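You operate a simulated robot arm through the tools that you are given. There is no shell and no other tool. Be economical: measure what you need, move in short steps, check, and stop when the job is done.

You are at the controls of a simulated robot arm. One attempt, no reset.

JOB
Wipe up the tea stain, lay the orange mat there and stand the white mug on it.
Fine: put the cloth back.
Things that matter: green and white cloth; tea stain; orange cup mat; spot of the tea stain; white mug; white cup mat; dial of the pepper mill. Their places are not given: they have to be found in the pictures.

Only the result counts: the job must be done as asked and must still hold three seconds after the hand-in. Knocking over, shifting, dropping, spilling or breaking anything else fails it.

ROBOT AND FRAMES
A 7-joint arm with a two-finger parallel gripper, fixed in place. Base frame: the origin is at the foot of the arm, x ahead of it, y to its left, z up; the work surface is at about z = 920. Units: mm, degrees, N and s.
Its first joint turns from -166.0 to 166.0 degrees. Payload 4.4 kg.
The tool frame sits at the grasp point between the pads (the TCP): z along the fingers, y along the line on which they close. The tips reach 23 mm beyond it. Largest opening 94 mm; finger width 38, thickness 10; the body of the gripper, 54 by 96 mm, starts 39 mm behind the TCP.
Orientation is told as [roll, pitch, yaw] about the base's x, y, z axes, in that order, counted from this pose: with the fingers straight down and closing along the base's y, the tool's x points along the base's -x, its y along +y and its z along -z.

CONTROLS
- The arm moves only by the tool jog_arm. Its argument "targets" is one flat list of numbers, 6 for each row, row after row: the shift along the base's x, y, z in units of 50 mm (1.0 is 50 mm), then the turn, a rotation vector about the base's x, y, z in units of 5 degrees (1.0 is 5 degrees). In form: [tx, ty, tz, wx, wy, wz, tx, ty, tz, wx, wy, wz, ...]. A call has 1 to 8 rows; each row shifts and turns the commanded pose from where the row before left it. "jaw" is the gripper command, from -1 (fully open) to 1 (shut), values between in proportion, set as the call begins (left out, the last holds). A call with a number of a shift or a turn outside -1 to 1 is refused whole. Rows are played at 5 a second. More than 50 mm and 8.6 degrees between two rows, or a gripper value outside its range, and nothing of the call is played. A pose out of reach is approached as far as the arm can. The call stops where the force on the tool passes 40 N (or 10 N more than at its start, if that is more) or the arm is blocked; 0.2 s more then pass. Each finger travels about 72 mm/s and halts on what it meets, pressing with about 32 N; the grip force reading is that of the motor and also rises with nothing between the fingers. The clock runs only during rows and for 0.2 s after the last one: add rows that do not move to give the fingers time. The reply holds the time, the measured pose of the TCP, the force on the tool along the base axes, the opening and the grip force, in the units named above and with some noise.
- Cameras (640 x 400 px; columns grow to the right, rows downward): "scene" is fixed at [397.5, -645.2, 1664.8]; the picture's right is [0.83, -0.56, 0.00], its down [-0.34, -0.49, -0.80] and it looks along [0.45, 0.66, -0.60] (base axes); focal length 361 px, centre (320, 200). "wrist" rides on the gripper at [-39, 0, -44] in the tool frame; the picture's right is [0.00, -1.00, 0.00], its down [0.97, 0.00, -0.24] and it looks along [0.24, 0.00, 0.97] (tool axes); focal length 218 px, centre (320, 200).
- camera(camera): a new picture of that camera. No time passes.
- measure_at(camera, pixels): there is no depth. For up to 12 entries [column, row, z] of the newest picture of that camera ("zoom" is the newest enlarged one), the place [x, y] in the base frame at which the ray of that pixel passes the height z, good to about 3 mm, but the place of the scene camera against the robot may be out by one fixed shift of up to 12 mm in any direction. No time passes.
- inspect(camera, box): a new picture of the part [left, top, right, bottom] of that camera's present view, enlarged. No time passes.
- job_done(): hands the job in; it is judged then, once.

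Go step by step. Measure first, check grasps and placings, and put right what went wrong. The budget is 80 turns and 38 pictures, counting those below and the enlarged ones. Unless the task says otherwise, let go and move clear before handing in, and close with one line.

The tools are called after ">>>" as name(argument=value, ...) on one line, values as JSON. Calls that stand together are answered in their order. jog_arm: Moves the arm, as the interface text tells. Its arguments: {"type":"object","properties":{"targets":{"type":"array","items":{"type":"number"}},"jaw":{"type":"number"}},"required":["targets"]} The other tools are called the same way: camera (camera) takes a picture; measure_at (camera, pixels) gives the place at which the rays of pixels pass given heights; inspect (camera, box) takes an enlarged picture of a part of a camera's view; job_done () hands the job in.

At the start:

```text
time_s: 0.0
eef_pos: [750.8, 223.3, 1183.7]
tcp_rot: [0.0, -0.1, -0.1]
contact_force: [0.0, 0.3, 1.0]
finger_gap: 94.1
gripper_force: 0.1
```

scene: 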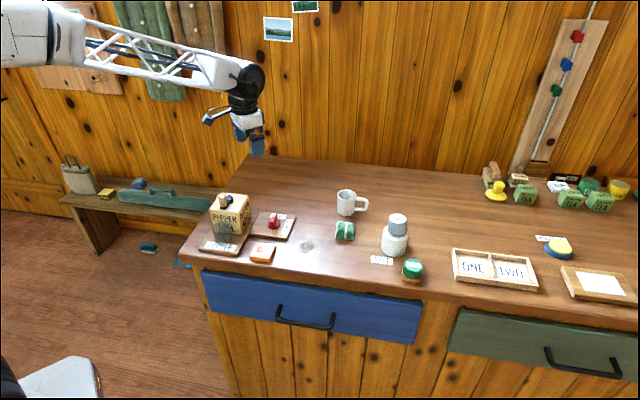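
wrist: 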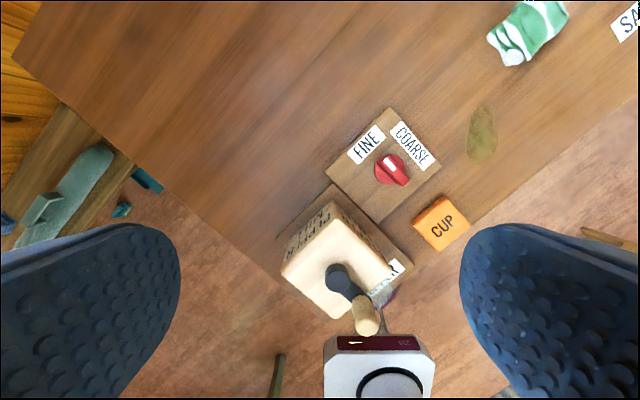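

The wrist picture shows the dial (390,168), the orange mat marked CUP (441,224), the stain (482,135) and the cloth (530,32). I'll look closer at the dial and at the table.

>>> inspect(camera="wrist", box=[270, 80, 510, 280])

>>> inspect(camera="scene", box=[190, 170, 430, 300])

>>> inspect(camera="scene", box=[430, 150, 640, 310])

>>> measure_at(camera="wrist", pixels=[[441, 224, 925], [482, 135, 920], [530, 32, 940], [390, 168, 935], [482, 105, 920], [480, 165, 920]])

>>> measure_at(camera="scene", pixels=[[262, 253, 925], [308, 244, 920], [344, 231, 940], [274, 220, 935], [346, 215, 920], [412, 280, 920], [396, 250, 920]])

```text
2.00 times, centred on (390, 180) of wrist
```

zoom: 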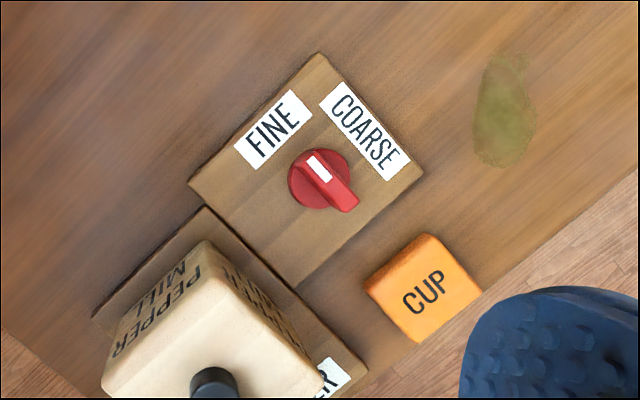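

```text
2.67 times, centred on (310, 235) of scene
```

zoom: 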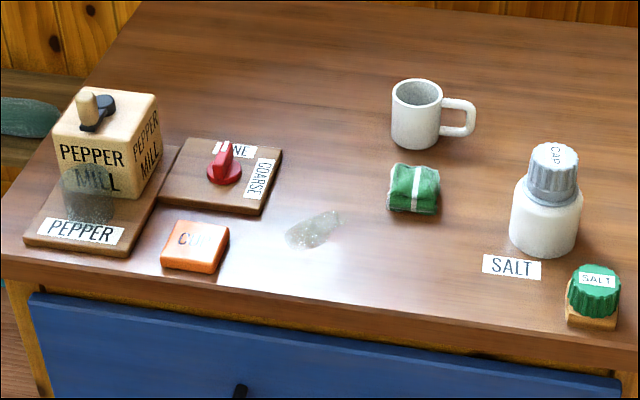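

```text
2.50 times, centred on (535, 230) of scene
```

zoom: 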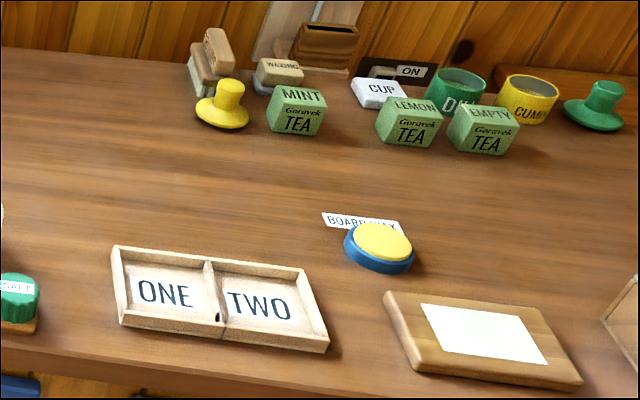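

```text
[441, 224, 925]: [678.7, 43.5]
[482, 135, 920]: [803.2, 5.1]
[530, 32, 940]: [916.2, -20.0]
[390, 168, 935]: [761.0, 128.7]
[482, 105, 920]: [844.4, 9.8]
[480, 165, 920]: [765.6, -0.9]
```

```text
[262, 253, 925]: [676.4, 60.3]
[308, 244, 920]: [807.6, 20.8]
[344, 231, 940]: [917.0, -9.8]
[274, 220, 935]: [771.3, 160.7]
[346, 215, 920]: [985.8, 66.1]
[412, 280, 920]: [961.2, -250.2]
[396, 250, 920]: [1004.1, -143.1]
```

The dial's white mark (zoom 318,165) looks turned towards FINE rather than COARSE; I'll confirm from nearer. I move above the middle of the work area for a clear top view.

>>> jog_arm(targets=[0.43, -0.72, -0.2, 0, 0, 0, 0.43, -0.72, -0.2, 0, 0, 0, 0.43, -0.72, -0.2, 0, 0, 0, 0.43, -0.72, -0.2, 0, 0, 0, 0.43, -0.72, -0.2, 0, 0, 0, 0.43, -0.72, -0.2, 0, 0, 0], jaw=-1)

>>> camera(camera="wrist")

```text
time_s: 1.4
eef_pos: [879.9, 8.1, 1122.8]
tcp_rot: [0.1, 0.0, 0.0]
contact_force: [-0.4, 0.6, 0.2]
finger_gap: 94.1
gripper_force: 0.1
```

```text
32 pictures are left
```

wrist: 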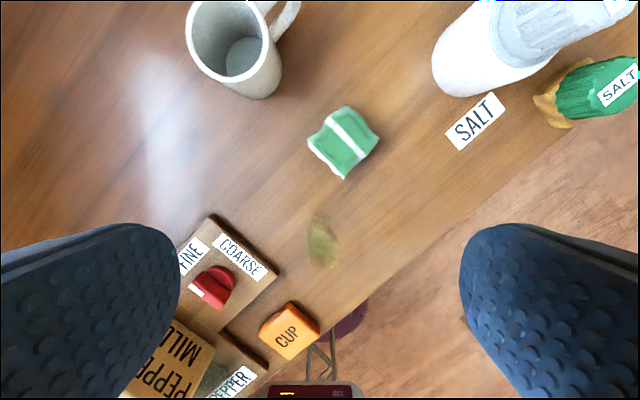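

The top view shows the cloth (344,142), the stain (322,240), the mat (289,330) and the mug (235,50). I enlarge these to measure them and read the dial.

>>> inspect(camera="wrist", box=[170, 200, 360, 380])

>>> measure_at(camera="wrist", pixels=[[346, 105, 940], [378, 140, 940], [344, 178, 925], [308, 140, 935], [344, 142, 940], [318, 213, 920], [322, 268, 920], [307, 240, 920], [339, 240, 920], [250, 98, 920], [275, 85, 920]])

>>> measure_at(camera="wrist", pixels=[[292, 302, 930], [320, 322, 930], [290, 360, 930], [260, 333, 930], [243, 57, 925], [234, 40, 1010], [187, 30, 1010], [282, 40, 1010], [298, 5, 990], [220, 290, 930], [277, 270, 930]])

```text
2.22 times, centred on (265, 290) of wrist
```

zoom: 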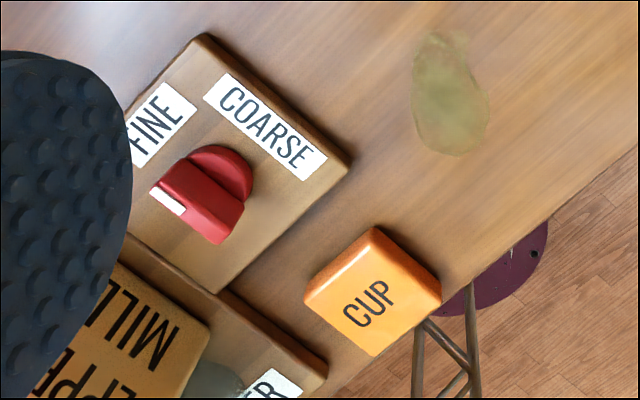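

```text
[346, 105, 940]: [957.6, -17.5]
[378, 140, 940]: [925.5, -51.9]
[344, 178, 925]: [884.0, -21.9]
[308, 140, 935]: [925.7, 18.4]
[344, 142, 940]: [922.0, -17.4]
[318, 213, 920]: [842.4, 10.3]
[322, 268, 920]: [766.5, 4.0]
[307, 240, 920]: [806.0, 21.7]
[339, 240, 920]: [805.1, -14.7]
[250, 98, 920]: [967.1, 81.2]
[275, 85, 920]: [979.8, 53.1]
```

```text
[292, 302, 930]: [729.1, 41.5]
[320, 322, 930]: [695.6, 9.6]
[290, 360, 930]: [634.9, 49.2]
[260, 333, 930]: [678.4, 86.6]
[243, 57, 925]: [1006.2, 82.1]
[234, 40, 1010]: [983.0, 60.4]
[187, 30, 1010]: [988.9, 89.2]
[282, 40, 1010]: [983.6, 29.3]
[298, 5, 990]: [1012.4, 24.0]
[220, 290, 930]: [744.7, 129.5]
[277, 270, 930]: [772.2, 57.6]
```

The dial points to FINE, so the cloth goes back to where it lies now, about (922,-17). I approach above the cloth, turned about 40°, for a closer look.

>>> jog_arm(targets=[0.08, -0.06, -0.18, 0, 0, 1, 0.08, -0.06, -0.18, 0, 0, 1, 0.08, -0.06, -0.18, 0, 0, 1, 0.08, -0.06, -0.18, 0, 0, 1, 0.08, -0.06, -0.18, 0, 0, 1, 0.08, -0.06, -0.18, 0, 0, 1, 0.08, -0.06, -0.18, 0, 0, 1, 0.08, -0.06, -0.18, 0, 0, 1])

>>> camera(camera="wrist")

```text
time_s: 3.2
eef_pos: [912.0, -17.5, 1051.9]
tcp_rot: [0.0, 0.0, 40.1]
contact_force: [-0.6, 0.6, 0.0]
finger_gap: 94.0
gripper_force: 0.1
```

```text
30 pictures are left
```

wrist: 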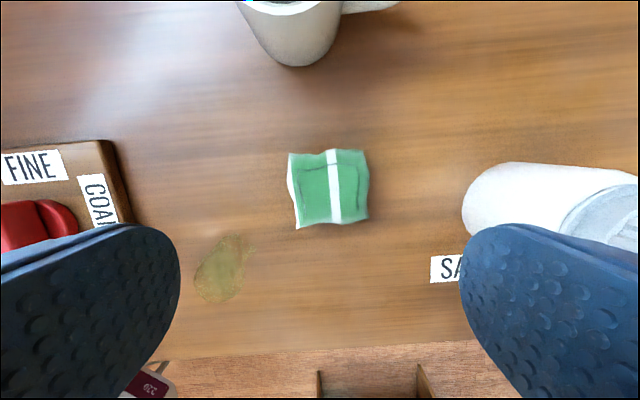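

The cloth is nearly square with the hand now, at (330,190). I measure its extents at two heights and the mug's foot.

>>> measure_at(camera="wrist", pixels=[[289, 153, 940], [363, 150, 940], [368, 220, 940], [296, 229, 940], [289, 153, 925], [363, 150, 925], [368, 220, 925], [296, 229, 925], [298, 66, 920], [240, 12, 1000], [342, 5, 1000]])

>>> measure_at(camera="scene", pixels=[[337, 208, 920], [358, 196, 1000], [337, 196, 1000], [347, 216, 920], [335, 238, 920], [354, 241, 920]])

>>> inspect(camera="scene", box=[290, 170, 410, 260])

```text
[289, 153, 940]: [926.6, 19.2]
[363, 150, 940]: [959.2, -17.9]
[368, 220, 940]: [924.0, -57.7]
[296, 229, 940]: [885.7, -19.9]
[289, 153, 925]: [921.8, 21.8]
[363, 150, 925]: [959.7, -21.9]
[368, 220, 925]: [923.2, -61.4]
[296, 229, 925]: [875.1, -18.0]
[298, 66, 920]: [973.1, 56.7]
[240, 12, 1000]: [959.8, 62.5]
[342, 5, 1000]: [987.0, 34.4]
```

```text
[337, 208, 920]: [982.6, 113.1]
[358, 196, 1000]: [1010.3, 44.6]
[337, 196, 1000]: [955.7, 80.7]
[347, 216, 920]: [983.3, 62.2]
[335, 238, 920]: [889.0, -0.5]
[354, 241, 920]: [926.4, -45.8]
```

```text
4.44 times, centred on (350, 215) of scene
```

zoom: 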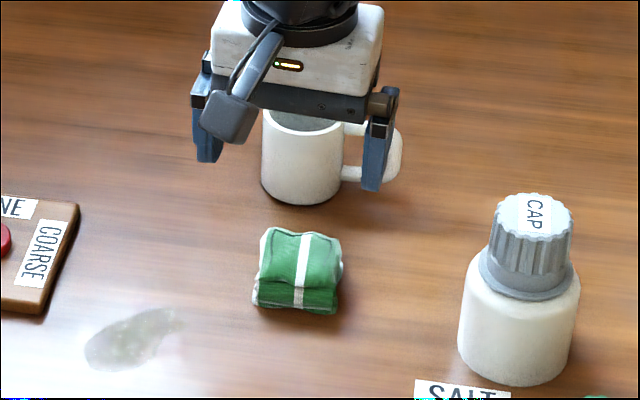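

The cloth is about 50 mm square, 18 mm high, centred near (923,-19). I line up and go down to TCP z ≈ 949, tips about 6 mm above the table.

>>> jog_arm(targets=[0.23, -0.03, -0.2, 0, 0, 0.6, 0, 0, -0.6, 0, 0, 0, 0, 0, -0.6, 0, 0, 0, 0, 0, -0.4, 0, 0, 0, 0, 0, -0.24, 0, 0, 0, 0, 0, 0, 0, 0, 0])

>>> camera(camera="wrist")

```text
time_s: 4.6
eef_pos: [922.9, -17.9, 947.8]
tcp_rot: [0.0, 0.0, 42.9]
contact_force: [0.1, 0.9, 0.6]
finger_gap: 94.1
gripper_force: 0.0
```

```text
28 pictures are left
```

wrist: 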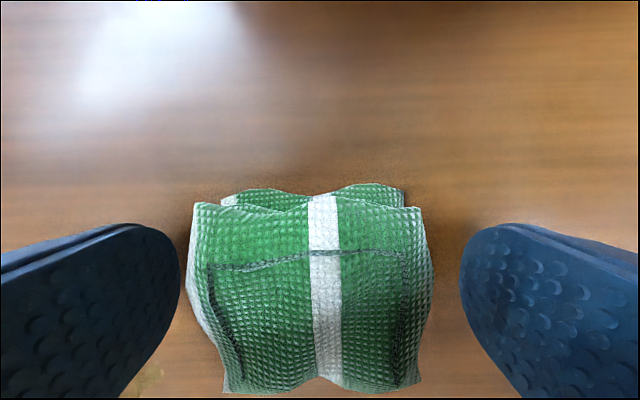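

The cloth sits centred between the fingers. Closing on it.

>>> jog_arm(targets=[0, 0, 0, 0, 0, 0, 0, 0, 0, 0, 0, 0, 0, 0, 0, 0, 0, 0, 0, 0, 0, 0, 0, 0, 0, 0, 0, 0, 0, 0], jaw=1)

```text
time_s: 5.8
eef_pos: [923.3, -18.5, 948.1]
tcp_rot: [0.0, 0.1, 43.0]
contact_force: [1.1, 0.2, 1.0]
finger_gap: 56.6
gripper_force: 32.0
```

The grip holds at 56.6 mm. I lift, carry the cloth to the stain's far end and lower it gently.

>>> jog_arm(targets=[0, 0, 0.6, 0, 0, 0, -0.6, 0.17, 0, 0, 0, 0, -0.6, 0.17, 0, 0, 0, 0, -0.54, 0.16, 0, 0, 0, 0, 0, 0, -0.4, 0, 0, 0, 0, 0, -0.16, 0, 0, 0, 0, 0, -0.04, 0, 0, 0])

>>> camera(camera="wrist")

```text
time_s: 7.4
eef_pos: [838.4, 6.7, 949.4]
tcp_rot: [0.0, 0.0, 43.0]
contact_force: [0.3, 0.6, -0.5]
finger_gap: 56.9
gripper_force: 32.6
```

```text
27 pictures are left
```

wrist: 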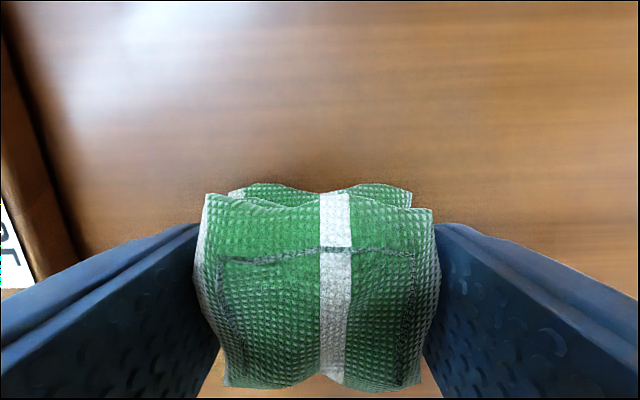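

The cloth is still square in the hand and not yet pressing (force about 0). I lower it slightly to feel contact.

>>> jog_arm(targets=[0, 0, -0.04, 0, 0, 0, 0, 0, -0.02, 0, 0, 0, 0, 0, 0, 0, 0, 0])

```text
time_s: 8.2
eef_pos: [837.3, 6.6, 948.4]
tcp_rot: [-0.1, -0.1, 43.0]
contact_force: [0.8, -1.9, 26.8]
finger_gap: 56.7
gripper_force: 32.1
```

Contact is firm (27 N), so I ease off 1 mm and stroke along the stain to x ≈ 772 and back.

>>> jog_arm(targets=[0, 0, 0.02, 0, 0, 0, -0.32, -0.03, 0, 0, 0, 0, -0.32, -0.02, 0, 0, 0, 0, -0.32, -0.02, 0, 0, 0, 0, -0.32, -0.02, 0, 0, 0, 0, 0, 0, 0, 0, 0, 0])

>>> jog_arm(targets=[0.32, 0.02, 0, 0, 0, 0, 0.32, 0.02, 0, 0, 0, 0, 0.32, 0.02, 0, 0, 0, 0, 0.32, 0.02, 0, 0, 0, 0, 0, 0, 0, 0, 0, 0])

>>> jog_arm(targets=[-0.32, 0, 0, 0, 0, 0, -0.32, 0, 0, 0, 0, 0, -0.32, 0, 0, 0, 0, 0, -0.32, 0, 0, 0, 0, 0, 0.32, 0, 0, 0, 0, 0, 0.32, 0, 0, 0, 0, 0, 0.32, 0, 0, 0, 0, 0, 0.32, 0, 0, 0, 0, 0])

```text
time_s: 9.6
eef_pos: [772.6, 1.1, 946.7]
tcp_rot: [0.1, 0.0, 43.0]
contact_force: [5.2, -0.2, 22.6]
finger_gap: 56.6
gripper_force: 31.9
```

```text
time_s: 9.9
eef_pos: [773.7, 1.1, 947.3]
tcp_rot: [0.1, 0.1, 43.0]
contact_force: [-2.4, -0.3, 4.0]
finger_gap: 56.6
gripper_force: 31.6
stopped in row 1: the force on the tool passed its limit (the readings are from after the stop); the commanded pose is now the measured one
```

```text
time_s: 11.7
eef_pos: [774.4, -0.4, 948.3]
tcp_rot: [0.0, 0.1, 42.9]
contact_force: [-16.2, 0.4, 23.1]
finger_gap: 56.8
gripper_force: 32.0
```

The second stroke was stopped, so the third began from x=773 and went too far, to about 709. I lift straight up and check whether the mat was disturbed.

>>> jog_arm(targets=[0, 0, 0.5, 0, 0, 0, 0, 0, 0.8, 0, 0, 0, 0.5, 0, 0.8, 0, 0, 0])

>>> inspect(camera="scene", box=[190, 170, 430, 300])

>>> camera(camera="wrist")

```text
time_s: 12.5
eef_pos: [799.8, 3.5, 1051.5]
tcp_rot: [0.2, 0.2, 43.0]
contact_force: [-0.4, -1.0, -0.1]
finger_gap: 56.6
gripper_force: 31.9
```

```text
2.67 times, centred on (310, 235) of scene
```

zoom: 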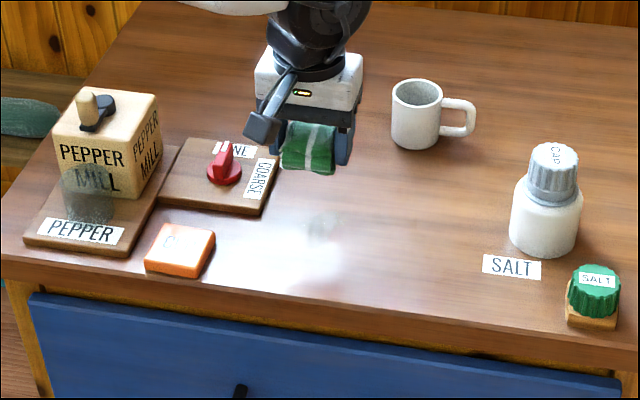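

```text
25 pictures are left
```

wrist: 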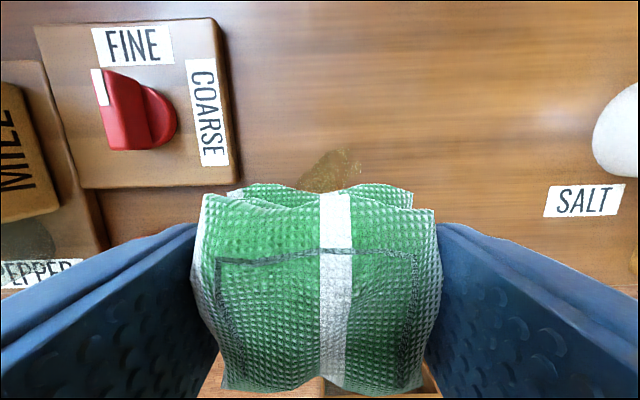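

The mat was nudged about 15 mm (it is to be moved anyway); the panel and mill board look unmoved. Some stain remains near wrist (332,170), so I measure it.

>>> measure_at(camera="wrist", pixels=[[330, 150, 920], [362, 160, 920], [300, 188, 920], [330, 172, 920], [350, 183, 920]])

>>> inspect(camera="scene", box=[260, 220, 360, 280])

```text
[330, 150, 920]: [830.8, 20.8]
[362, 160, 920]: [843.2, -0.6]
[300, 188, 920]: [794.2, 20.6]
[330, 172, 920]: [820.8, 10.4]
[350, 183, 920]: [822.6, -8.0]
```

```text
6.40 times, centred on (310, 250) of scene
```

zoom: 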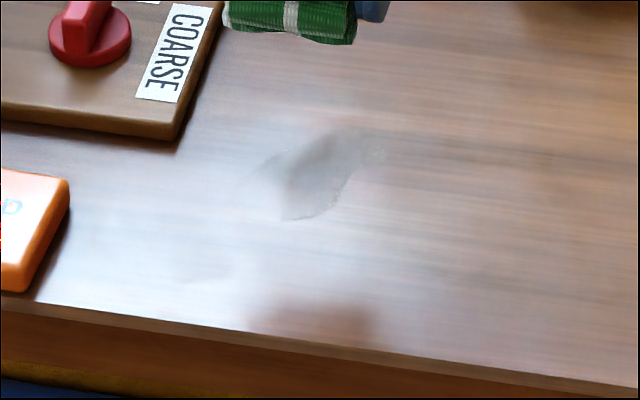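

The rest lies around x 790–843, y -8–22. I lower the cloth at about (845,10).

>>> jog_arm(targets=[0.9, 0.15, 0, 0, 0, 0, 0, 0, -0.8, 0, 0, 0, 0, 0, -0.8, 0, 0, 0, 0, 0, -0.4, 0, 0, 0, 0, 0, -0.06, 0, 0, 0, 0, 0, 0, 0, 0, 0])

```text
time_s: 13.9
eef_pos: [845.3, 8.3, 948.9]
tcp_rot: [0.2, 0.3, 42.9]
contact_force: [0.8, 0.5, -0.4]
finger_gap: 57.1
gripper_force: 31.8
```

No contact force yet at z=948.9. I press 2 mm and stroke 50 mm toward the base.

>>> jog_arm(targets=[0, 0, -0.035, 0, 0, 0, -0.2, 0, 0, 0, 0, 0, -0.2, 0, 0, 0, 0, 0, -0.2, 0, 0, 0, 0, 0, -0.2, 0, 0, 0, 0, 0, -0.2, 0, 0, 0, 0, 0, -0.2, 0, 0, 0, 0, 0])

```text
time_s: 15.5
eef_pos: [784.4, 8.9, 946.1]
tcp_rot: [0.1, 0.2, 43.0]
contact_force: [3.6, 0.0, 4.0]
finger_gap: 57.1
gripper_force: 32.4
```

The stroke went through with light contact (4 N). I press slightly more and stroke back to x ≈ 845.

>>> jog_arm(targets=[0, 0, -0.015, 0, 0, 0, 0.2, 0, 0, 0, 0, 0, 0.2, 0, 0, 0, 0, 0, 0.2, 0, 0, 0, 0, 0, 0.2, 0, 0, 0, 0, 0, 0.2, 0, 0, 0, 0, 0, 0.2, 0, 0, 0, 0, 0])

```text
time_s: 17.1
eef_pos: [844.4, 7.5, 947.5]
tcp_rot: [0.1, 0.1, 42.9]
contact_force: [-16.2, 2.0, 25.1]
finger_gap: 56.8
gripper_force: 31.7
```

That stroke ran with 25 N of contact. I make one more pass inward, then lift clear to look.

>>> jog_arm(targets=[0, 0, 0.01, 0, 0, 0, -0.2, -0.06, 0, 0, 0, 0, -0.2, -0.06, 0, 0, 0, 0, -0.2, 0, 0, 0, 0, 0, -0.2, 0, 0, 0, 0, 0, -0.2, 0, 0, 0, 0, 0, -0.2, 0, 0, 0, 0, 0])

>>> jog_arm(targets=[0, 0, 0.7, 0, 0, 0, 0.6, 0, 0.7, 0, 0, 0, 0.9, -0.2, 0.3, 0, 0, 0, 0.8, -0.2, 0, 0, 0, 0])

>>> camera(camera="wrist")

>>> inspect(camera="scene", box=[260, 200, 360, 280])

```text
time_s: 18.7
eef_pos: [783.8, 2.9, 947.5]
tcp_rot: [0.1, 0.2, 43.0]
contact_force: [3.0, -1.3, 4.4]
finger_gap: 56.5
gripper_force: 32.1
```

```text
time_s: 19.7
eef_pos: [897.6, -18.1, 1034.8]
tcp_rot: [0.2, 0.2, 43.0]
contact_force: [0.5, 0.3, -0.1]
finger_gap: 56.7
gripper_force: 31.8
```

```text
23 pictures are left
```

wrist: 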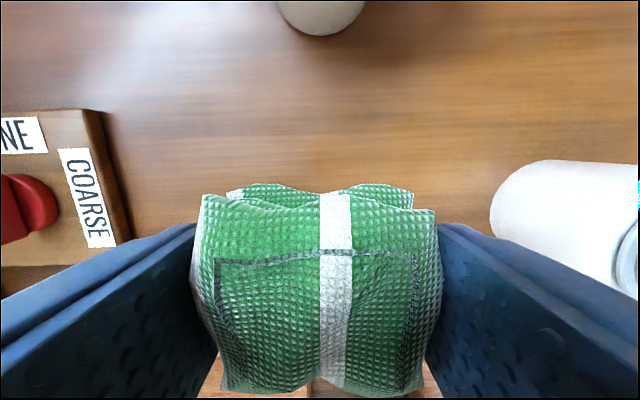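

```text
5.00 times, centred on (310, 240) of scene
```

zoom: 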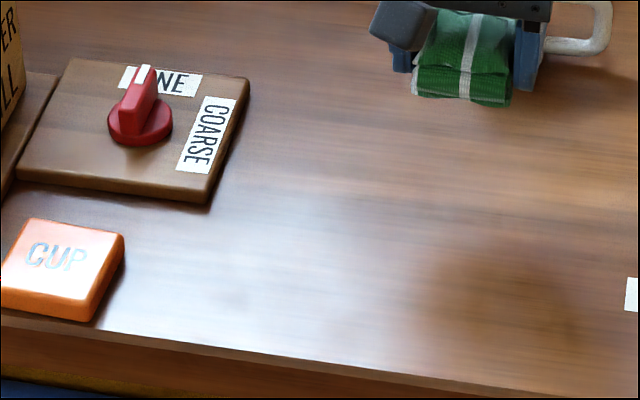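

The stain is gone and the dial clearly points to FINE. I take the cloth back to its old place, (923,-18).

>>> jog_arm(targets=[0.51, 0, 0, 0, 0, 0, 0, 0, -0.7, 0, 0, 0, 0, 0, -0.6, 0, 0, 0, 0, 0, -0.36, 0, 0, 0, 0, 0, -0.06, 0, 0, 0, 0, 0, 0, 0, 0, 0])

```text
time_s: 21.1
eef_pos: [923.8, -17.1, 947.7]
tcp_rot: [0.1, 0.0, 43.0]
contact_force: [-1.4, 0.1, 10.6]
finger_gap: 56.7
gripper_force: 31.8
```

The cloth touches the table (10.6 N) at (923.8,-17.1). I open the jaws, then rise straight up.

>>> jog_arm(targets=[0, 0, 0, 0, 0, 0, 0, 0, 0, 0, 0, 0, 0, 0, 0, 0, 0, 0, 0, 0, 0, 0, 0, 0], jaw=-1)

>>> jog_arm(targets=[0, 0, 0.6, 0, 0, 0, 0, 0, 0.9, 0, 0, 0, -0.9, 0.2, 0.3, 0, 0, 0, -0.9, 0.2, 0.1, 0, 0, 0, -0.9, 0.2, 0, 0, 0, 0, -0.8, 0.1, 0, 0, 0, 0])

>>> camera(camera="wrist")

```text
time_s: 22.1
eef_pos: [923.5, -17.2, 945.4]
tcp_rot: [0.2, 0.1, 43.0]
contact_force: [-0.5, -0.1, -0.3]
finger_gap: 93.9
gripper_force: 0.0
```

```text
time_s: 23.5
eef_pos: [748.2, 18.9, 1040.4]
tcp_rot: [0.2, 0.2, 43.0]
contact_force: [0.3, 0.3, 0.0]
finger_gap: 94.2
gripper_force: 0.0
```

```text
21 pictures are left
```

wrist: 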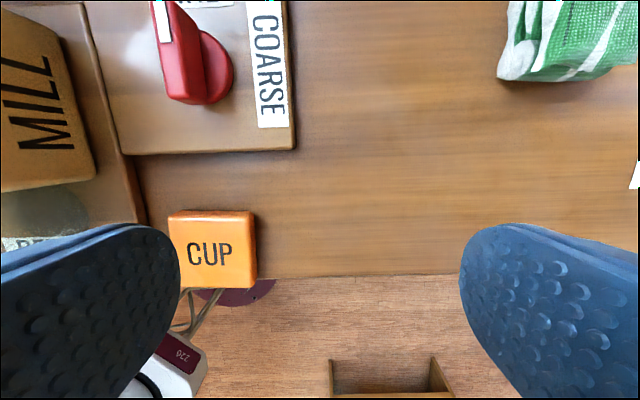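

The mat is at (213,250), square with the hand, but close to the pepper board on its left; gripping it across the other way (yaw ≈ -47°) keeps the fingers free. I measure it and its neighbours.

>>> measure_at(camera="wrist", pixels=[[168, 217, 932], [252, 212, 932], [256, 284, 932], [178, 287, 932], [295, 150, 932], [128, 154, 932], [147, 222, 932], [95, 175, 960], [300, 276, 920], [213, 250, 932]])

>>> inspect(camera="wrist", box=[120, 140, 320, 300])

>>> inspect(camera="scene", box=[190, 180, 300, 280])

```text
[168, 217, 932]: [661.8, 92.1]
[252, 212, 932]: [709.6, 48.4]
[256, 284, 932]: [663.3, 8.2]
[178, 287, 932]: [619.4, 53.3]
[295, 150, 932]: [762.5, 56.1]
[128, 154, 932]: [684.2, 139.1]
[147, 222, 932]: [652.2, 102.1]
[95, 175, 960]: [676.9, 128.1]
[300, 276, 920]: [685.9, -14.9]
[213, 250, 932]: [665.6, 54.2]
```

```text
2.50 times, centred on (220, 220) of wrist
```

zoom: 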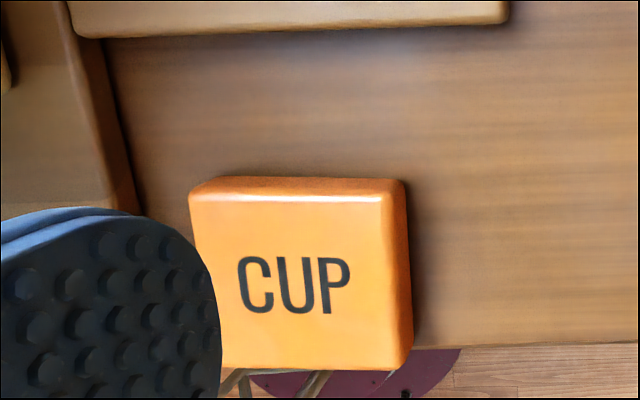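

```text
4.00 times, centred on (245, 230) of scene
```

zoom: 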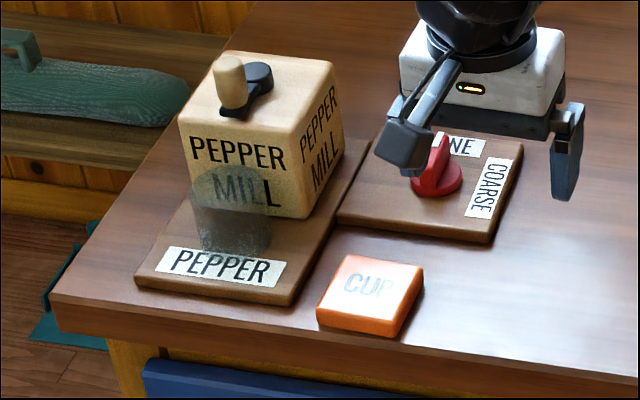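

The mat is about 63 mm square, centred near (663,50), with only ~14 mm to the pepper board, so I'll grip it from the panel side and the table-edge side. Turning the other way would bring the grey block on the hand over the mill, so I try turning +90° up high first.

>>> jog_arm(targets=[0, -0.2, 0.7, 0, 0, 1, 0, -0.2, 0.7, 0, 0, 1, 0, 0, 0.2, 0, 0, 1, 0, 0, 0, 0, 0, 1, 0, 0, 0, 0, 0, 1, 0, 0, 0, 0, 0, 1, 0, 0, 0, 0, 0, 1, 0, 0, 0, 0, 0, 1])

>>> jog_arm(targets=[0, 0, 0, 0, 0, 1, 0, 0, 0, 0, 0, 1, 0, 0, 0, 0, 0, 1, 0, 0, 0, 0, 0, 1, 0, 0, 0, 0, 0, 1, 0, 0, 0, 0, 0, 1, 0, 0, 0, 0, 0, 1, 0, 0, 0, 0, 0, 1])

```text
time_s: 25.3
eef_pos: [749.4, -2.7, 1120.9]
tcp_rot: [0.2, 0.1, 83.1]
contact_force: [-0.3, -0.1, 0.1]
finger_gap: 94.3
gripper_force: 0.1
```

```text
time_s: 27.1
eef_pos: [750.2, -1.4, 1120.2]
tcp_rot: [0.1, 0.2, 123.1]
contact_force: [0.1, -0.5, -0.1]
finger_gap: 94.1
gripper_force: 0.1
```

The turn works (yaw 123°). I add the last 10°, go above the mat and look again.

>>> jog_arm(targets=[-0.58, 0.35, -0.2, 0, 0, 1, -0.58, 0.35, -0.4, 0, 0, 1, -0.58, 0.35, -0.6, 0, 0, 0])

>>> camera(camera="wrist")

>>> inspect(camera="scene", box=[170, 130, 330, 290])

```text
time_s: 27.9
eef_pos: [662.8, 49.4, 1060.8]
tcp_rot: [0.2, 0.2, 133.0]
contact_force: [0.8, -0.6, -0.3]
finger_gap: 94.2
gripper_force: 0.0
```

```text
18 pictures are left
```

wrist: 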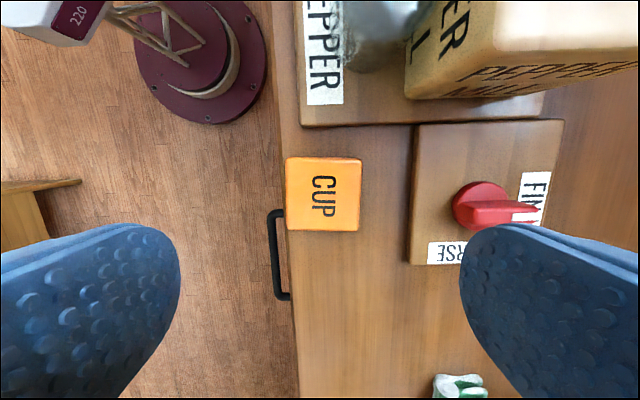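

```text
2.50 times, centred on (250, 210) of scene
```

zoom: 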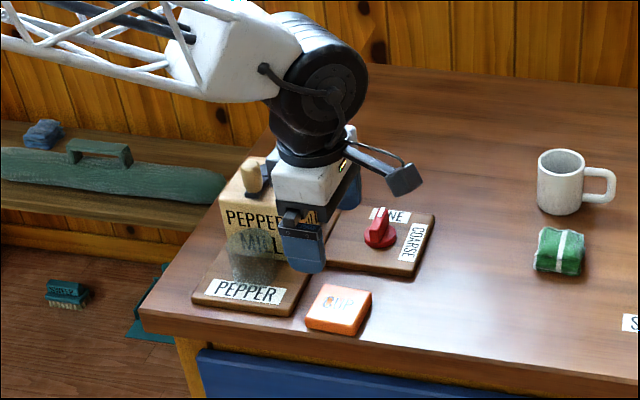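

The mat is square to the hand, corners (287,158) to (360,230). I measure its centre for this pose.

>>> measure_at(camera="wrist", pixels=[[287, 158, 932], [361, 157, 932], [359, 231, 932], [287, 230, 932], [323, 194, 932], [415, 128, 932], [405, 97, 935], [550, 45, 1000], [450, 90, 940]])

```text
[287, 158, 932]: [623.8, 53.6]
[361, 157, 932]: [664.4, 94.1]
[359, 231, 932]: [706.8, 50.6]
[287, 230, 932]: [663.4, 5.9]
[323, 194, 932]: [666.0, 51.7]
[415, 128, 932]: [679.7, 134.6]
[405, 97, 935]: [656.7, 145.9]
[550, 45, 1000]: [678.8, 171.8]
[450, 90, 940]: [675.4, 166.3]
```

The mat's centre is (664.6,51), about 60 mm across; the panel edge is ~70 mm away, so the open finger fits. Going down to TCP z ≈ 946.

>>> jog_arm(targets=[0.03, 0.03, -0.4, 0, 0, 0.4, 0, 0, -0.6, 0, 0, 0, 0, 0, -0.6, 0, 0, 0, 0, 0, -0.4, 0, 0, 0, 0, 0, -0.3, 0, 0, 0, 0, 0, 0, 0, 0, 0])

>>> camera(camera="wrist")

```text
time_s: 29.3
eef_pos: [664.1, 51.9, 946.8]
tcp_rot: [0.3, 0.2, 135.0]
contact_force: [-0.9, 0.3, 0.6]
finger_gap: 93.9
gripper_force: 0.0
```

```text
16 pictures are left
```

wrist: 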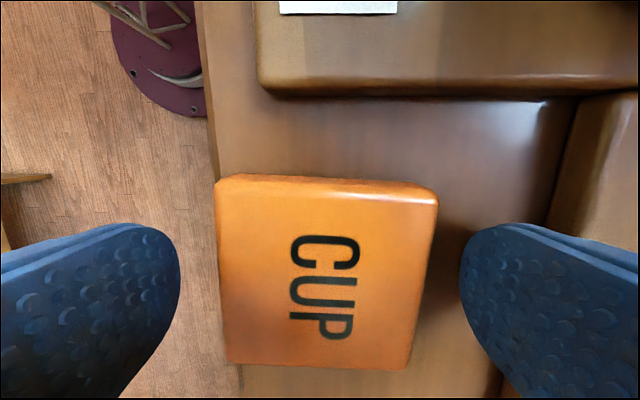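

The mat sits centred between the fingers, so I close.

>>> jog_arm(targets=[0, 0, 0, 0, 0, 0, 0, 0, 0, 0, 0, 0, 0, 0, 0, 0, 0, 0, 0, 0, 0, 0, 0, 0], jaw=1)

>>> jog_arm(targets=[0, 0, 0.6, 0, 0, 0, 0, 0, 0.4, 0, 0, 0])

>>> camera(camera="wrist")

```text
time_s: 30.3
eef_pos: [664.8, 52.0, 945.9]
tcp_rot: [0.2, 0.2, 134.9]
contact_force: [0.2, -1.0, 0.2]
finger_gap: 59.9
gripper_force: 32.2
```

```text
time_s: 30.9
eef_pos: [664.1, 51.3, 994.4]
tcp_rot: [0.2, 0.2, 135.0]
contact_force: [0.2, 0.4, -0.2]
finger_gap: 60.0
gripper_force: 32.0
```

```text
15 pictures are left
```

wrist: 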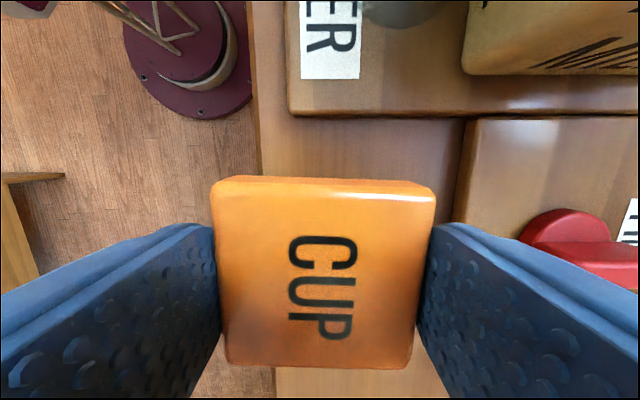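

The mat lifted cleanly at 60 mm. I carry it over the stain spot, (804,5), and lower it.

>>> jog_arm(targets=[0.7, -0.23, 0.1, 0, 0, 0, 0.7, -0.23, 0, 0, 0, 0, 0.7, -0.23, 0, 0, 0, 0, 0.7, -0.23, 0, 0, 0, 0, 0, 0, -0.5, 0, 0, 0, 0, 0, -0.4, 0, 0, 0, 0, 0, -0.1, 0, 0, 0, 0, 0, 0, 0, 0, 0])

```text
time_s: 32.7
eef_pos: [803.2, 4.9, 951.5]
tcp_rot: [0.2, 0.3, 135.0]
contact_force: [0.5, 0.0, -0.8]
finger_gap: 59.4
gripper_force: 31.9
```

It hangs about 5 mm above the table, at (803,5). I lower it to contact.

>>> jog_arm(targets=[0, 0, -0.06, 0, 0, 0, 0, 0, -0.04, 0, 0, 0, 0, 0, 0, 0, 0, 0])

```text
time_s: 33.5
eef_pos: [803.3, 5.3, 945.9]
tcp_rot: [0.1, 0.2, 135.0]
contact_force: [-0.1, 0.0, 0.0]
finger_gap: 59.2
gripper_force: 31.7
```

No force yet at z=945.9; 1.5 mm more, then release.

>>> jog_arm(targets=[0, 0, -0.03, 0, 0, 0, 0, 0, 0, 0, 0, 0])

```text
time_s: 34.1
eef_pos: [802.5, 5.9, 945.0]
tcp_rot: [0.2, 0.2, 134.9]
contact_force: [-4.8, -6.3, 13.0]
finger_gap: 58.8
gripper_force: 32.0
```

Contact now (13 N). I open, rise, and look.

>>> jog_arm(targets=[0, 0, 0, 0, 0, 0, 0, 0, 0, 0, 0, 0, 0, 0, 0, 0, 0, 0, 0, 0, 0, 0, 0, 0], jaw=-1)

>>> jog_arm(targets=[0, 0, 0.8, 0, 0, 0, 0, 0, 0.9, 0, 0, 0, 0, 0, 0.9, 0, 0, 0, 0, 0, 0.9, 0, 0, 0])

>>> camera(camera="wrist")

```text
time_s: 35.1
eef_pos: [803.2, 5.8, 944.8]
tcp_rot: [0.2, 0.2, 135.0]
contact_force: [0.2, -0.8, -0.5]
finger_gap: 94.1
gripper_force: 0.1
```

```text
time_s: 36.1
eef_pos: [801.4, 5.4, 1119.1]
tcp_rot: [0.3, 0.2, 135.0]
contact_force: [-0.1, 0.0, -1.8]
finger_gap: 93.7
gripper_force: 0.1
```

```text
14 pictures are left
```

wrist: 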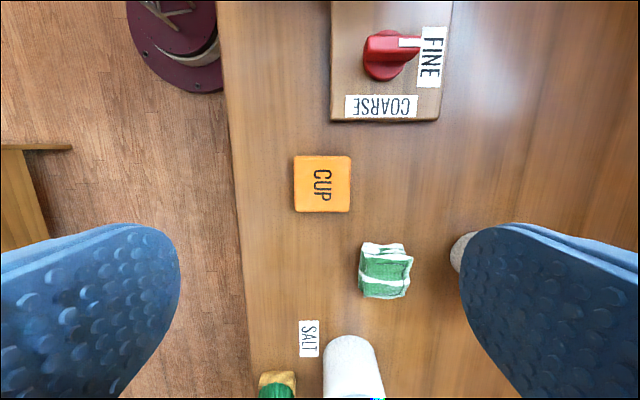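

The mat lies flat at (323,184). I measure it and the cloth, then move toward the mug at height.

>>> measure_at(camera="wrist", pixels=[[323, 184, 932], [295, 157, 932], [351, 211, 932], [386, 271, 938], [361, 245, 938], [409, 254, 938], [408, 294, 938], [365, 297, 938]])

>>> jog_arm(targets=[0.7, 0.27, 0.1, 0, 0, 0, 0.7, 0.27, 0.1, 0, 0, 0, 0.7, 0.27, 0.1, 0, 0, 0, 0.7, 0.27, 0, 0, 0, 0])

>>> camera(camera="wrist")

```text
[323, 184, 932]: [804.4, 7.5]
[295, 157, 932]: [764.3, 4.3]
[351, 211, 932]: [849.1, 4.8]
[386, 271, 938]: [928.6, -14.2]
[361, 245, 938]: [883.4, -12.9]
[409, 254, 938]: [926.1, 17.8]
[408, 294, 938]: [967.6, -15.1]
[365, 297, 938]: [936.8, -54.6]
```

```text
time_s: 37.1
eef_pos: [944.2, 61.9, 1134.6]
tcp_rot: [0.1, 0.2, 135.0]
contact_force: [-0.4, 0.2, 0.6]
finger_gap: 93.8
gripper_force: 0.0
```

```text
13 pictures are left
```

wrist: 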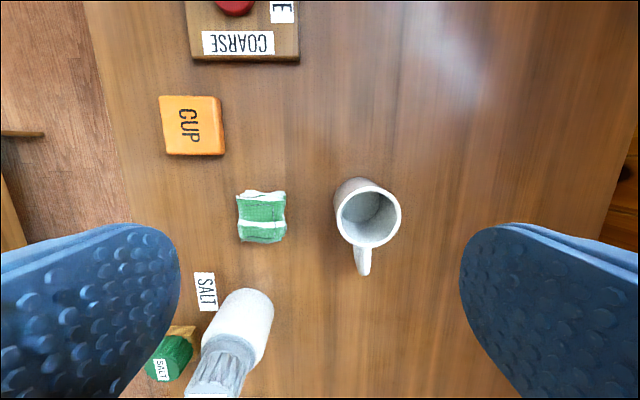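

The mug's rim centre is near (368,217), with its handle straight down the picture, square to my closing line. I enlarge it and measure.

>>> inspect(camera="wrist", box=[310, 150, 430, 290])

>>> measure_at(camera="wrist", pixels=[[336, 217, 1000], [400, 217, 1000], [368, 186, 1000], [368, 248, 1000], [368, 217, 1000], [368, 217, 1010], [364, 274, 990], [354, 178, 920]])

>>> measure_at(camera="scene", pixels=[[346, 194, 1000], [346, 194, 1005], [346, 194, 1010], [346, 194, 995], [346, 190, 1000], [346, 212, 920]])

```text
2.86 times, centred on (370, 220) of wrist
```

zoom: 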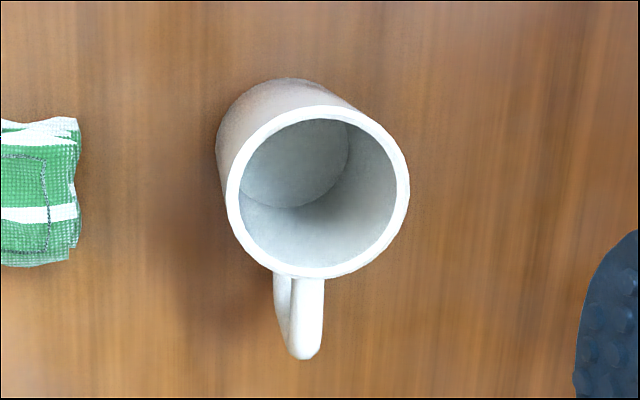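

```text
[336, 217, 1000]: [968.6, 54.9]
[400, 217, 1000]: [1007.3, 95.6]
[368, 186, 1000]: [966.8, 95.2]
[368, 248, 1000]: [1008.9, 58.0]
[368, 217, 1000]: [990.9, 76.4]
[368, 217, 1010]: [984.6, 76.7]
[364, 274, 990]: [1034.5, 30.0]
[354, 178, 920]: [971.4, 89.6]
```

```text
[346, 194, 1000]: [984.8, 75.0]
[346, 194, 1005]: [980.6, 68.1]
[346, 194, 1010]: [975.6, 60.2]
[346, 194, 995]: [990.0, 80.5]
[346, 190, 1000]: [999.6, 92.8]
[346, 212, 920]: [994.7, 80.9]
```

I triangulate the mug's axis from the rim centre (369,217) and the inner-floor centre (361,207).

>>> measure_at(camera="wrist", pixels=[[369.3, 217.2, 990], [369.3, 217.2, 1000], [361, 207, 922], [361, 207, 928], [333.6, 202, 920], [361, 177.3, 920], [314, 192, 960], [369.3, 217.2, 980]])

```text
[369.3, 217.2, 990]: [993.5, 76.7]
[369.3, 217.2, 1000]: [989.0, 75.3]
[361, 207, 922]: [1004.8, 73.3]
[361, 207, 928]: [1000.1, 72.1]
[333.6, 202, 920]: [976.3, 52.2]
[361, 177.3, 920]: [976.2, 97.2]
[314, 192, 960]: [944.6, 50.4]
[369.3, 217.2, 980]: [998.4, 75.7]
```

The mug's axis is near (997,74), about 60 mm wide and rim at z ≈ 987. That is at the edge of reach, so I move over it at height and check that the pose is attained.

>>> jog_arm(targets=[0.53, 0.12, -0.3, 0, 0, 0, 0.5, 0.12, -0.5, 0, 0, 0, 0, 0, -0.5, 0, 0, 0, 0, 0, 0, 0, 0, 0])

>>> camera(camera="wrist")

```text
time_s: 38.1
eef_pos: [995.3, 71.9, 1067.4]
tcp_rot: [0.2, 0.2, 135.0]
contact_force: [-0.2, -0.2, -0.1]
finger_gap: 94.0
gripper_force: 0.0
```

```text
11 pictures are left
```

wrist: 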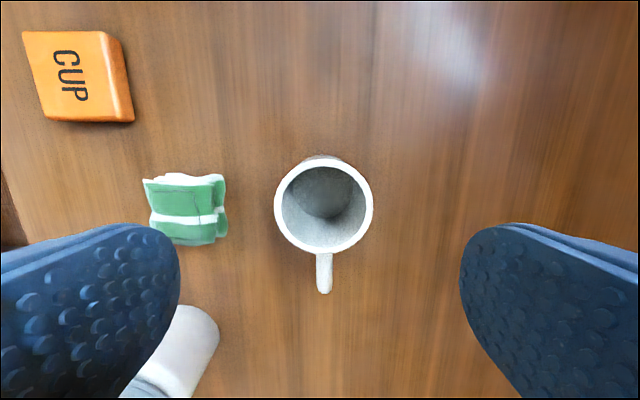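

The pose was reached exactly. The rim centre at (324,206) against the expected (320,214) means a shift of about (-1.5,+4.5) mm; then I descend to z ≈ 962 around the mug.

>>> jog_arm(targets=[-0.03, 0.09, -0.3, 0, 0, 0, 0, 0, -0.4, 0, 0, 0, 0, 0, -0.4, 0, 0, 0, 0, 0, -0.4, 0, 0, 0, 0, 0, -0.4, 0, 0, 0, 0, 0, -0.2, 0, 0, 0, 0, 0, 0, 0, 0, 0])

>>> camera(camera="wrist")

```text
time_s: 39.7
eef_pos: [994.5, 77.1, 964.3]
tcp_rot: [0.1, 0.1, 135.0]
contact_force: [0.1, 0.3, -0.1]
finger_gap: 94.0
gripper_force: 0.1
```

```text
10 pictures are left
```

wrist: 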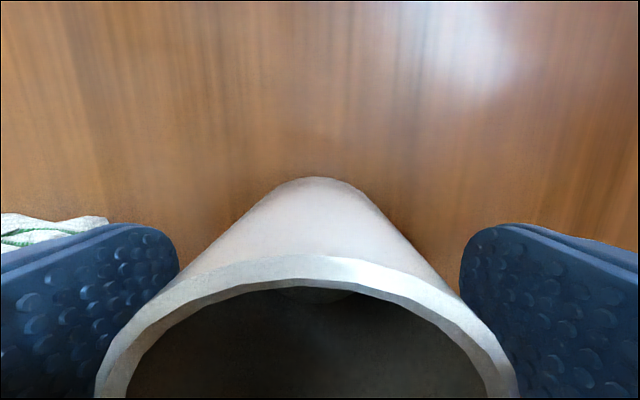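

The mug is centred between the fingers with no contact. I close on it.

>>> jog_arm(targets=[0, 0, 0, 0, 0, 0, 0, 0, 0, 0, 0, 0, 0, 0, 0, 0, 0, 0, 0, 0, 0, 0, 0, 0], jaw=1)

>>> jog_arm(targets=[0, 0, 0.4, 0, 0, 0, 0, 0, 0.6, 0, 0, 0, 0, 0, 0.6, 0, 0, 0])

>>> inspect(camera="scene", box=[230, 130, 430, 290])

```text
time_s: 40.7
eef_pos: [994.8, 77.6, 964.1]
tcp_rot: [0.2, 0.3, 135.0]
contact_force: [0.4, 0.5, -0.5]
finger_gap: 59.3
gripper_force: 31.8
```

```text
time_s: 41.5
eef_pos: [992.5, 78.3, 1043.1]
tcp_rot: [0.2, 0.1, 135.0]
contact_force: [-0.2, 0.0, -2.1]
finger_gap: 59.6
gripper_force: 32.2
```

```text
2.50 times, centred on (330, 210) of scene
```

zoom: 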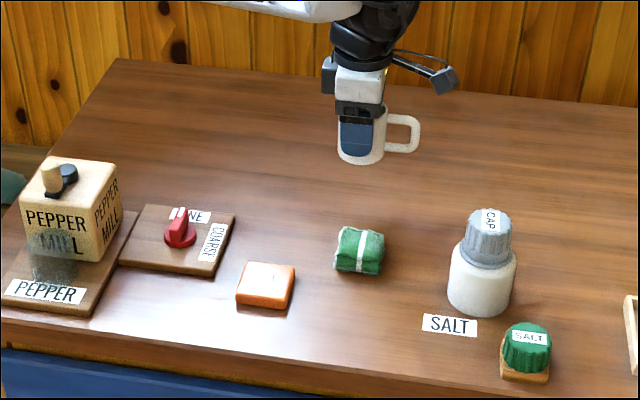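

The mug is held upright, its bottom about 79 mm above the table. I carry it over the mat at (805,5) and lower it to just above.

>>> jog_arm(targets=[-0.75, -0.29, 0, 0, 0, 0, -0.75, -0.29, 0, 0, 0, 0, -0.75, -0.29, 0, 0, 0, 0, -0.75, -0.29, 0, 0, 0, 0, -0.76, -0.29, 0, 0, 0, 0, 0, 0, -0.6, 0, 0, 0, 0, 0, -0.5, 0, 0, 0, 0, 0, 0, 0, 0, 0])

>>> inspect(camera="scene", box=[250, 180, 370, 270])

>>> camera(camera="wrist")

```text
time_s: 43.3
eef_pos: [805.9, 3.6, 988.1]
tcp_rot: [0.2, 0.2, 135.0]
contact_force: [0.3, 0.1, -1.7]
finger_gap: 59.6
gripper_force: 31.7
```

```text
4.44 times, centred on (310, 225) of scene
```

zoom: 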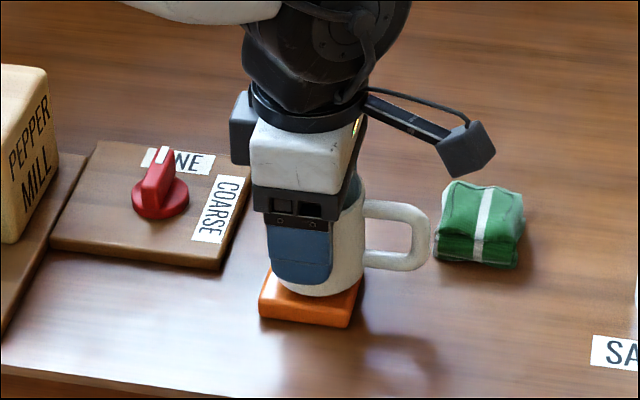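

```text
7 pictures are left
```

wrist: 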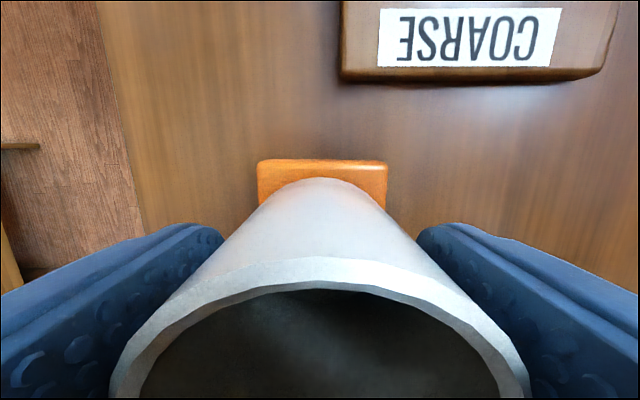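

The mug is centred across the mat (mat columns 257–388). I lower it toward contact, about 10 mm, then feel.

>>> jog_arm(targets=[0, 0, -0.1, 0, 0, 0, 0, 0, -0.06, 0, 0, 0, 0, 0, 0, 0, 0, 0])

>>> camera(camera="wrist")

```text
time_s: 44.1
eef_pos: [806.0, 2.8, 980.9]
tcp_rot: [0.2, 0.2, 135.0]
contact_force: [0.0, -0.5, -2.5]
finger_gap: 59.5
gripper_force: 31.8
```

```text
6 pictures are left
```

wrist: 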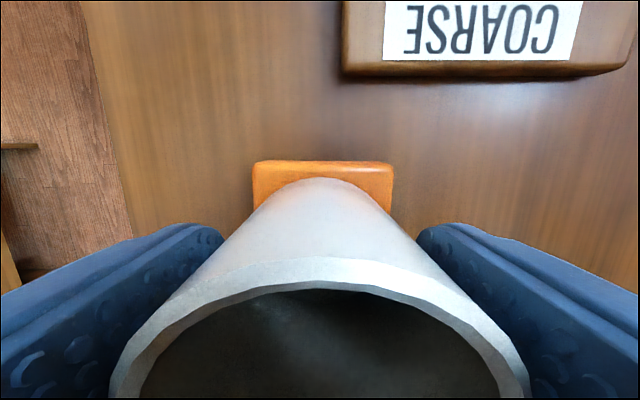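

Still free. I shift about 2 mm toward the mat's centre (-1,+2) and lower until contact.

>>> jog_arm(targets=[-0.02, 0.04, -0.05, 0, 0, 0, 0, 0, -0.04, 0, 0, 0, 0, 0, 0, 0, 0, 0])

```text
time_s: 44.9
eef_pos: [805.3, 6.9, 977.4]
tcp_rot: [0.1, 0.2, 135.0]
contact_force: [-2.6, -7.3, 22.3]
finger_gap: 59.7
gripper_force: 31.8
```

The mug stands on the mat (22 N). I ease up 1 mm, open, and rise straight up.

>>> jog_arm(targets=[0, 0, 0.02, 0, 0, 0, 0, 0, 0, 0, 0, 0])

>>> jog_arm(targets=[0, 0, 0, 0, 0, 0, 0, 0, 0, 0, 0, 0, 0, 0, 0, 0, 0, 0, 0, 0, 0, 0, 0, 0], jaw=-1)

>>> jog_arm(targets=[0, 0, 0.4, 0, 0, 0, 0, 0, 0.8, 0, 0, 0, 0, 0, 0.9, 0, 0, 0, 0, 0, 0.9, 0, 0, 0])

>>> camera(camera="wrist")

>>> inspect(camera="scene", box=[190, 160, 430, 300])

```text
time_s: 45.5
eef_pos: [804.6, 7.4, 977.5]
tcp_rot: [0.2, 0.2, 135.0]
contact_force: [4.0, 0.6, 8.4]
finger_gap: 59.7
gripper_force: 32.1
```

```text
time_s: 46.5
eef_pos: [805.3, 6.9, 977.2]
tcp_rot: [0.2, 0.2, 134.9]
contact_force: [-0.1, 0.7, 0.5]
finger_gap: 93.8
gripper_force: 0.0
```

```text
time_s: 47.5
eef_pos: [805.6, 3.8, 1127.9]
tcp_rot: [0.2, 0.1, 135.1]
contact_force: [0.1, 0.6, -0.3]
finger_gap: 94.0
gripper_force: 0.0
```

```text
5 pictures are left
```

wrist: 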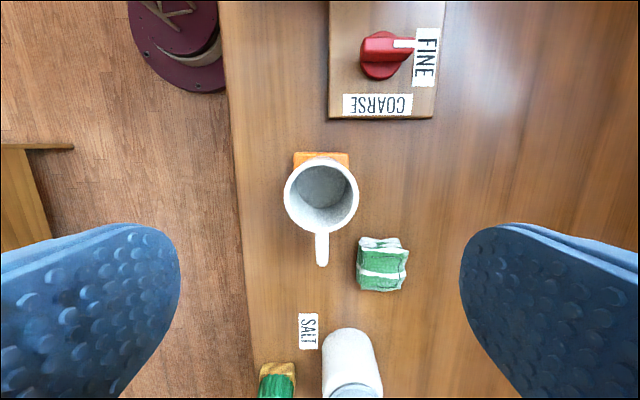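

```text
2.67 times, centred on (310, 230) of scene
```

zoom: 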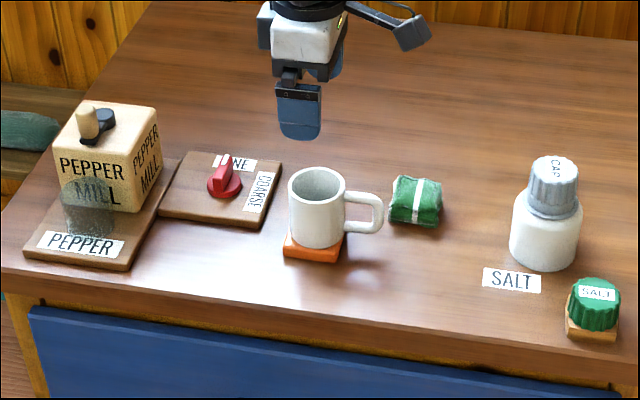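

The stain is wiped up and the orange mat lies on its spot with the white mug standing on it. The dial reads FINE, so the cloth is back in its place; the hand is open and clear, so I hand in.

>>> job_done()

```text
The job is handed in.
```

The tea stain is wiped up, the orange mat lies on its spot and the white mug stands on the mat. The pepper mill's dial pointed to FINE, so I put the green and white cloth back where it was. While wiping, I nudged the mat about 15 mm before picking it up; nothing else looked moved in the last picture.
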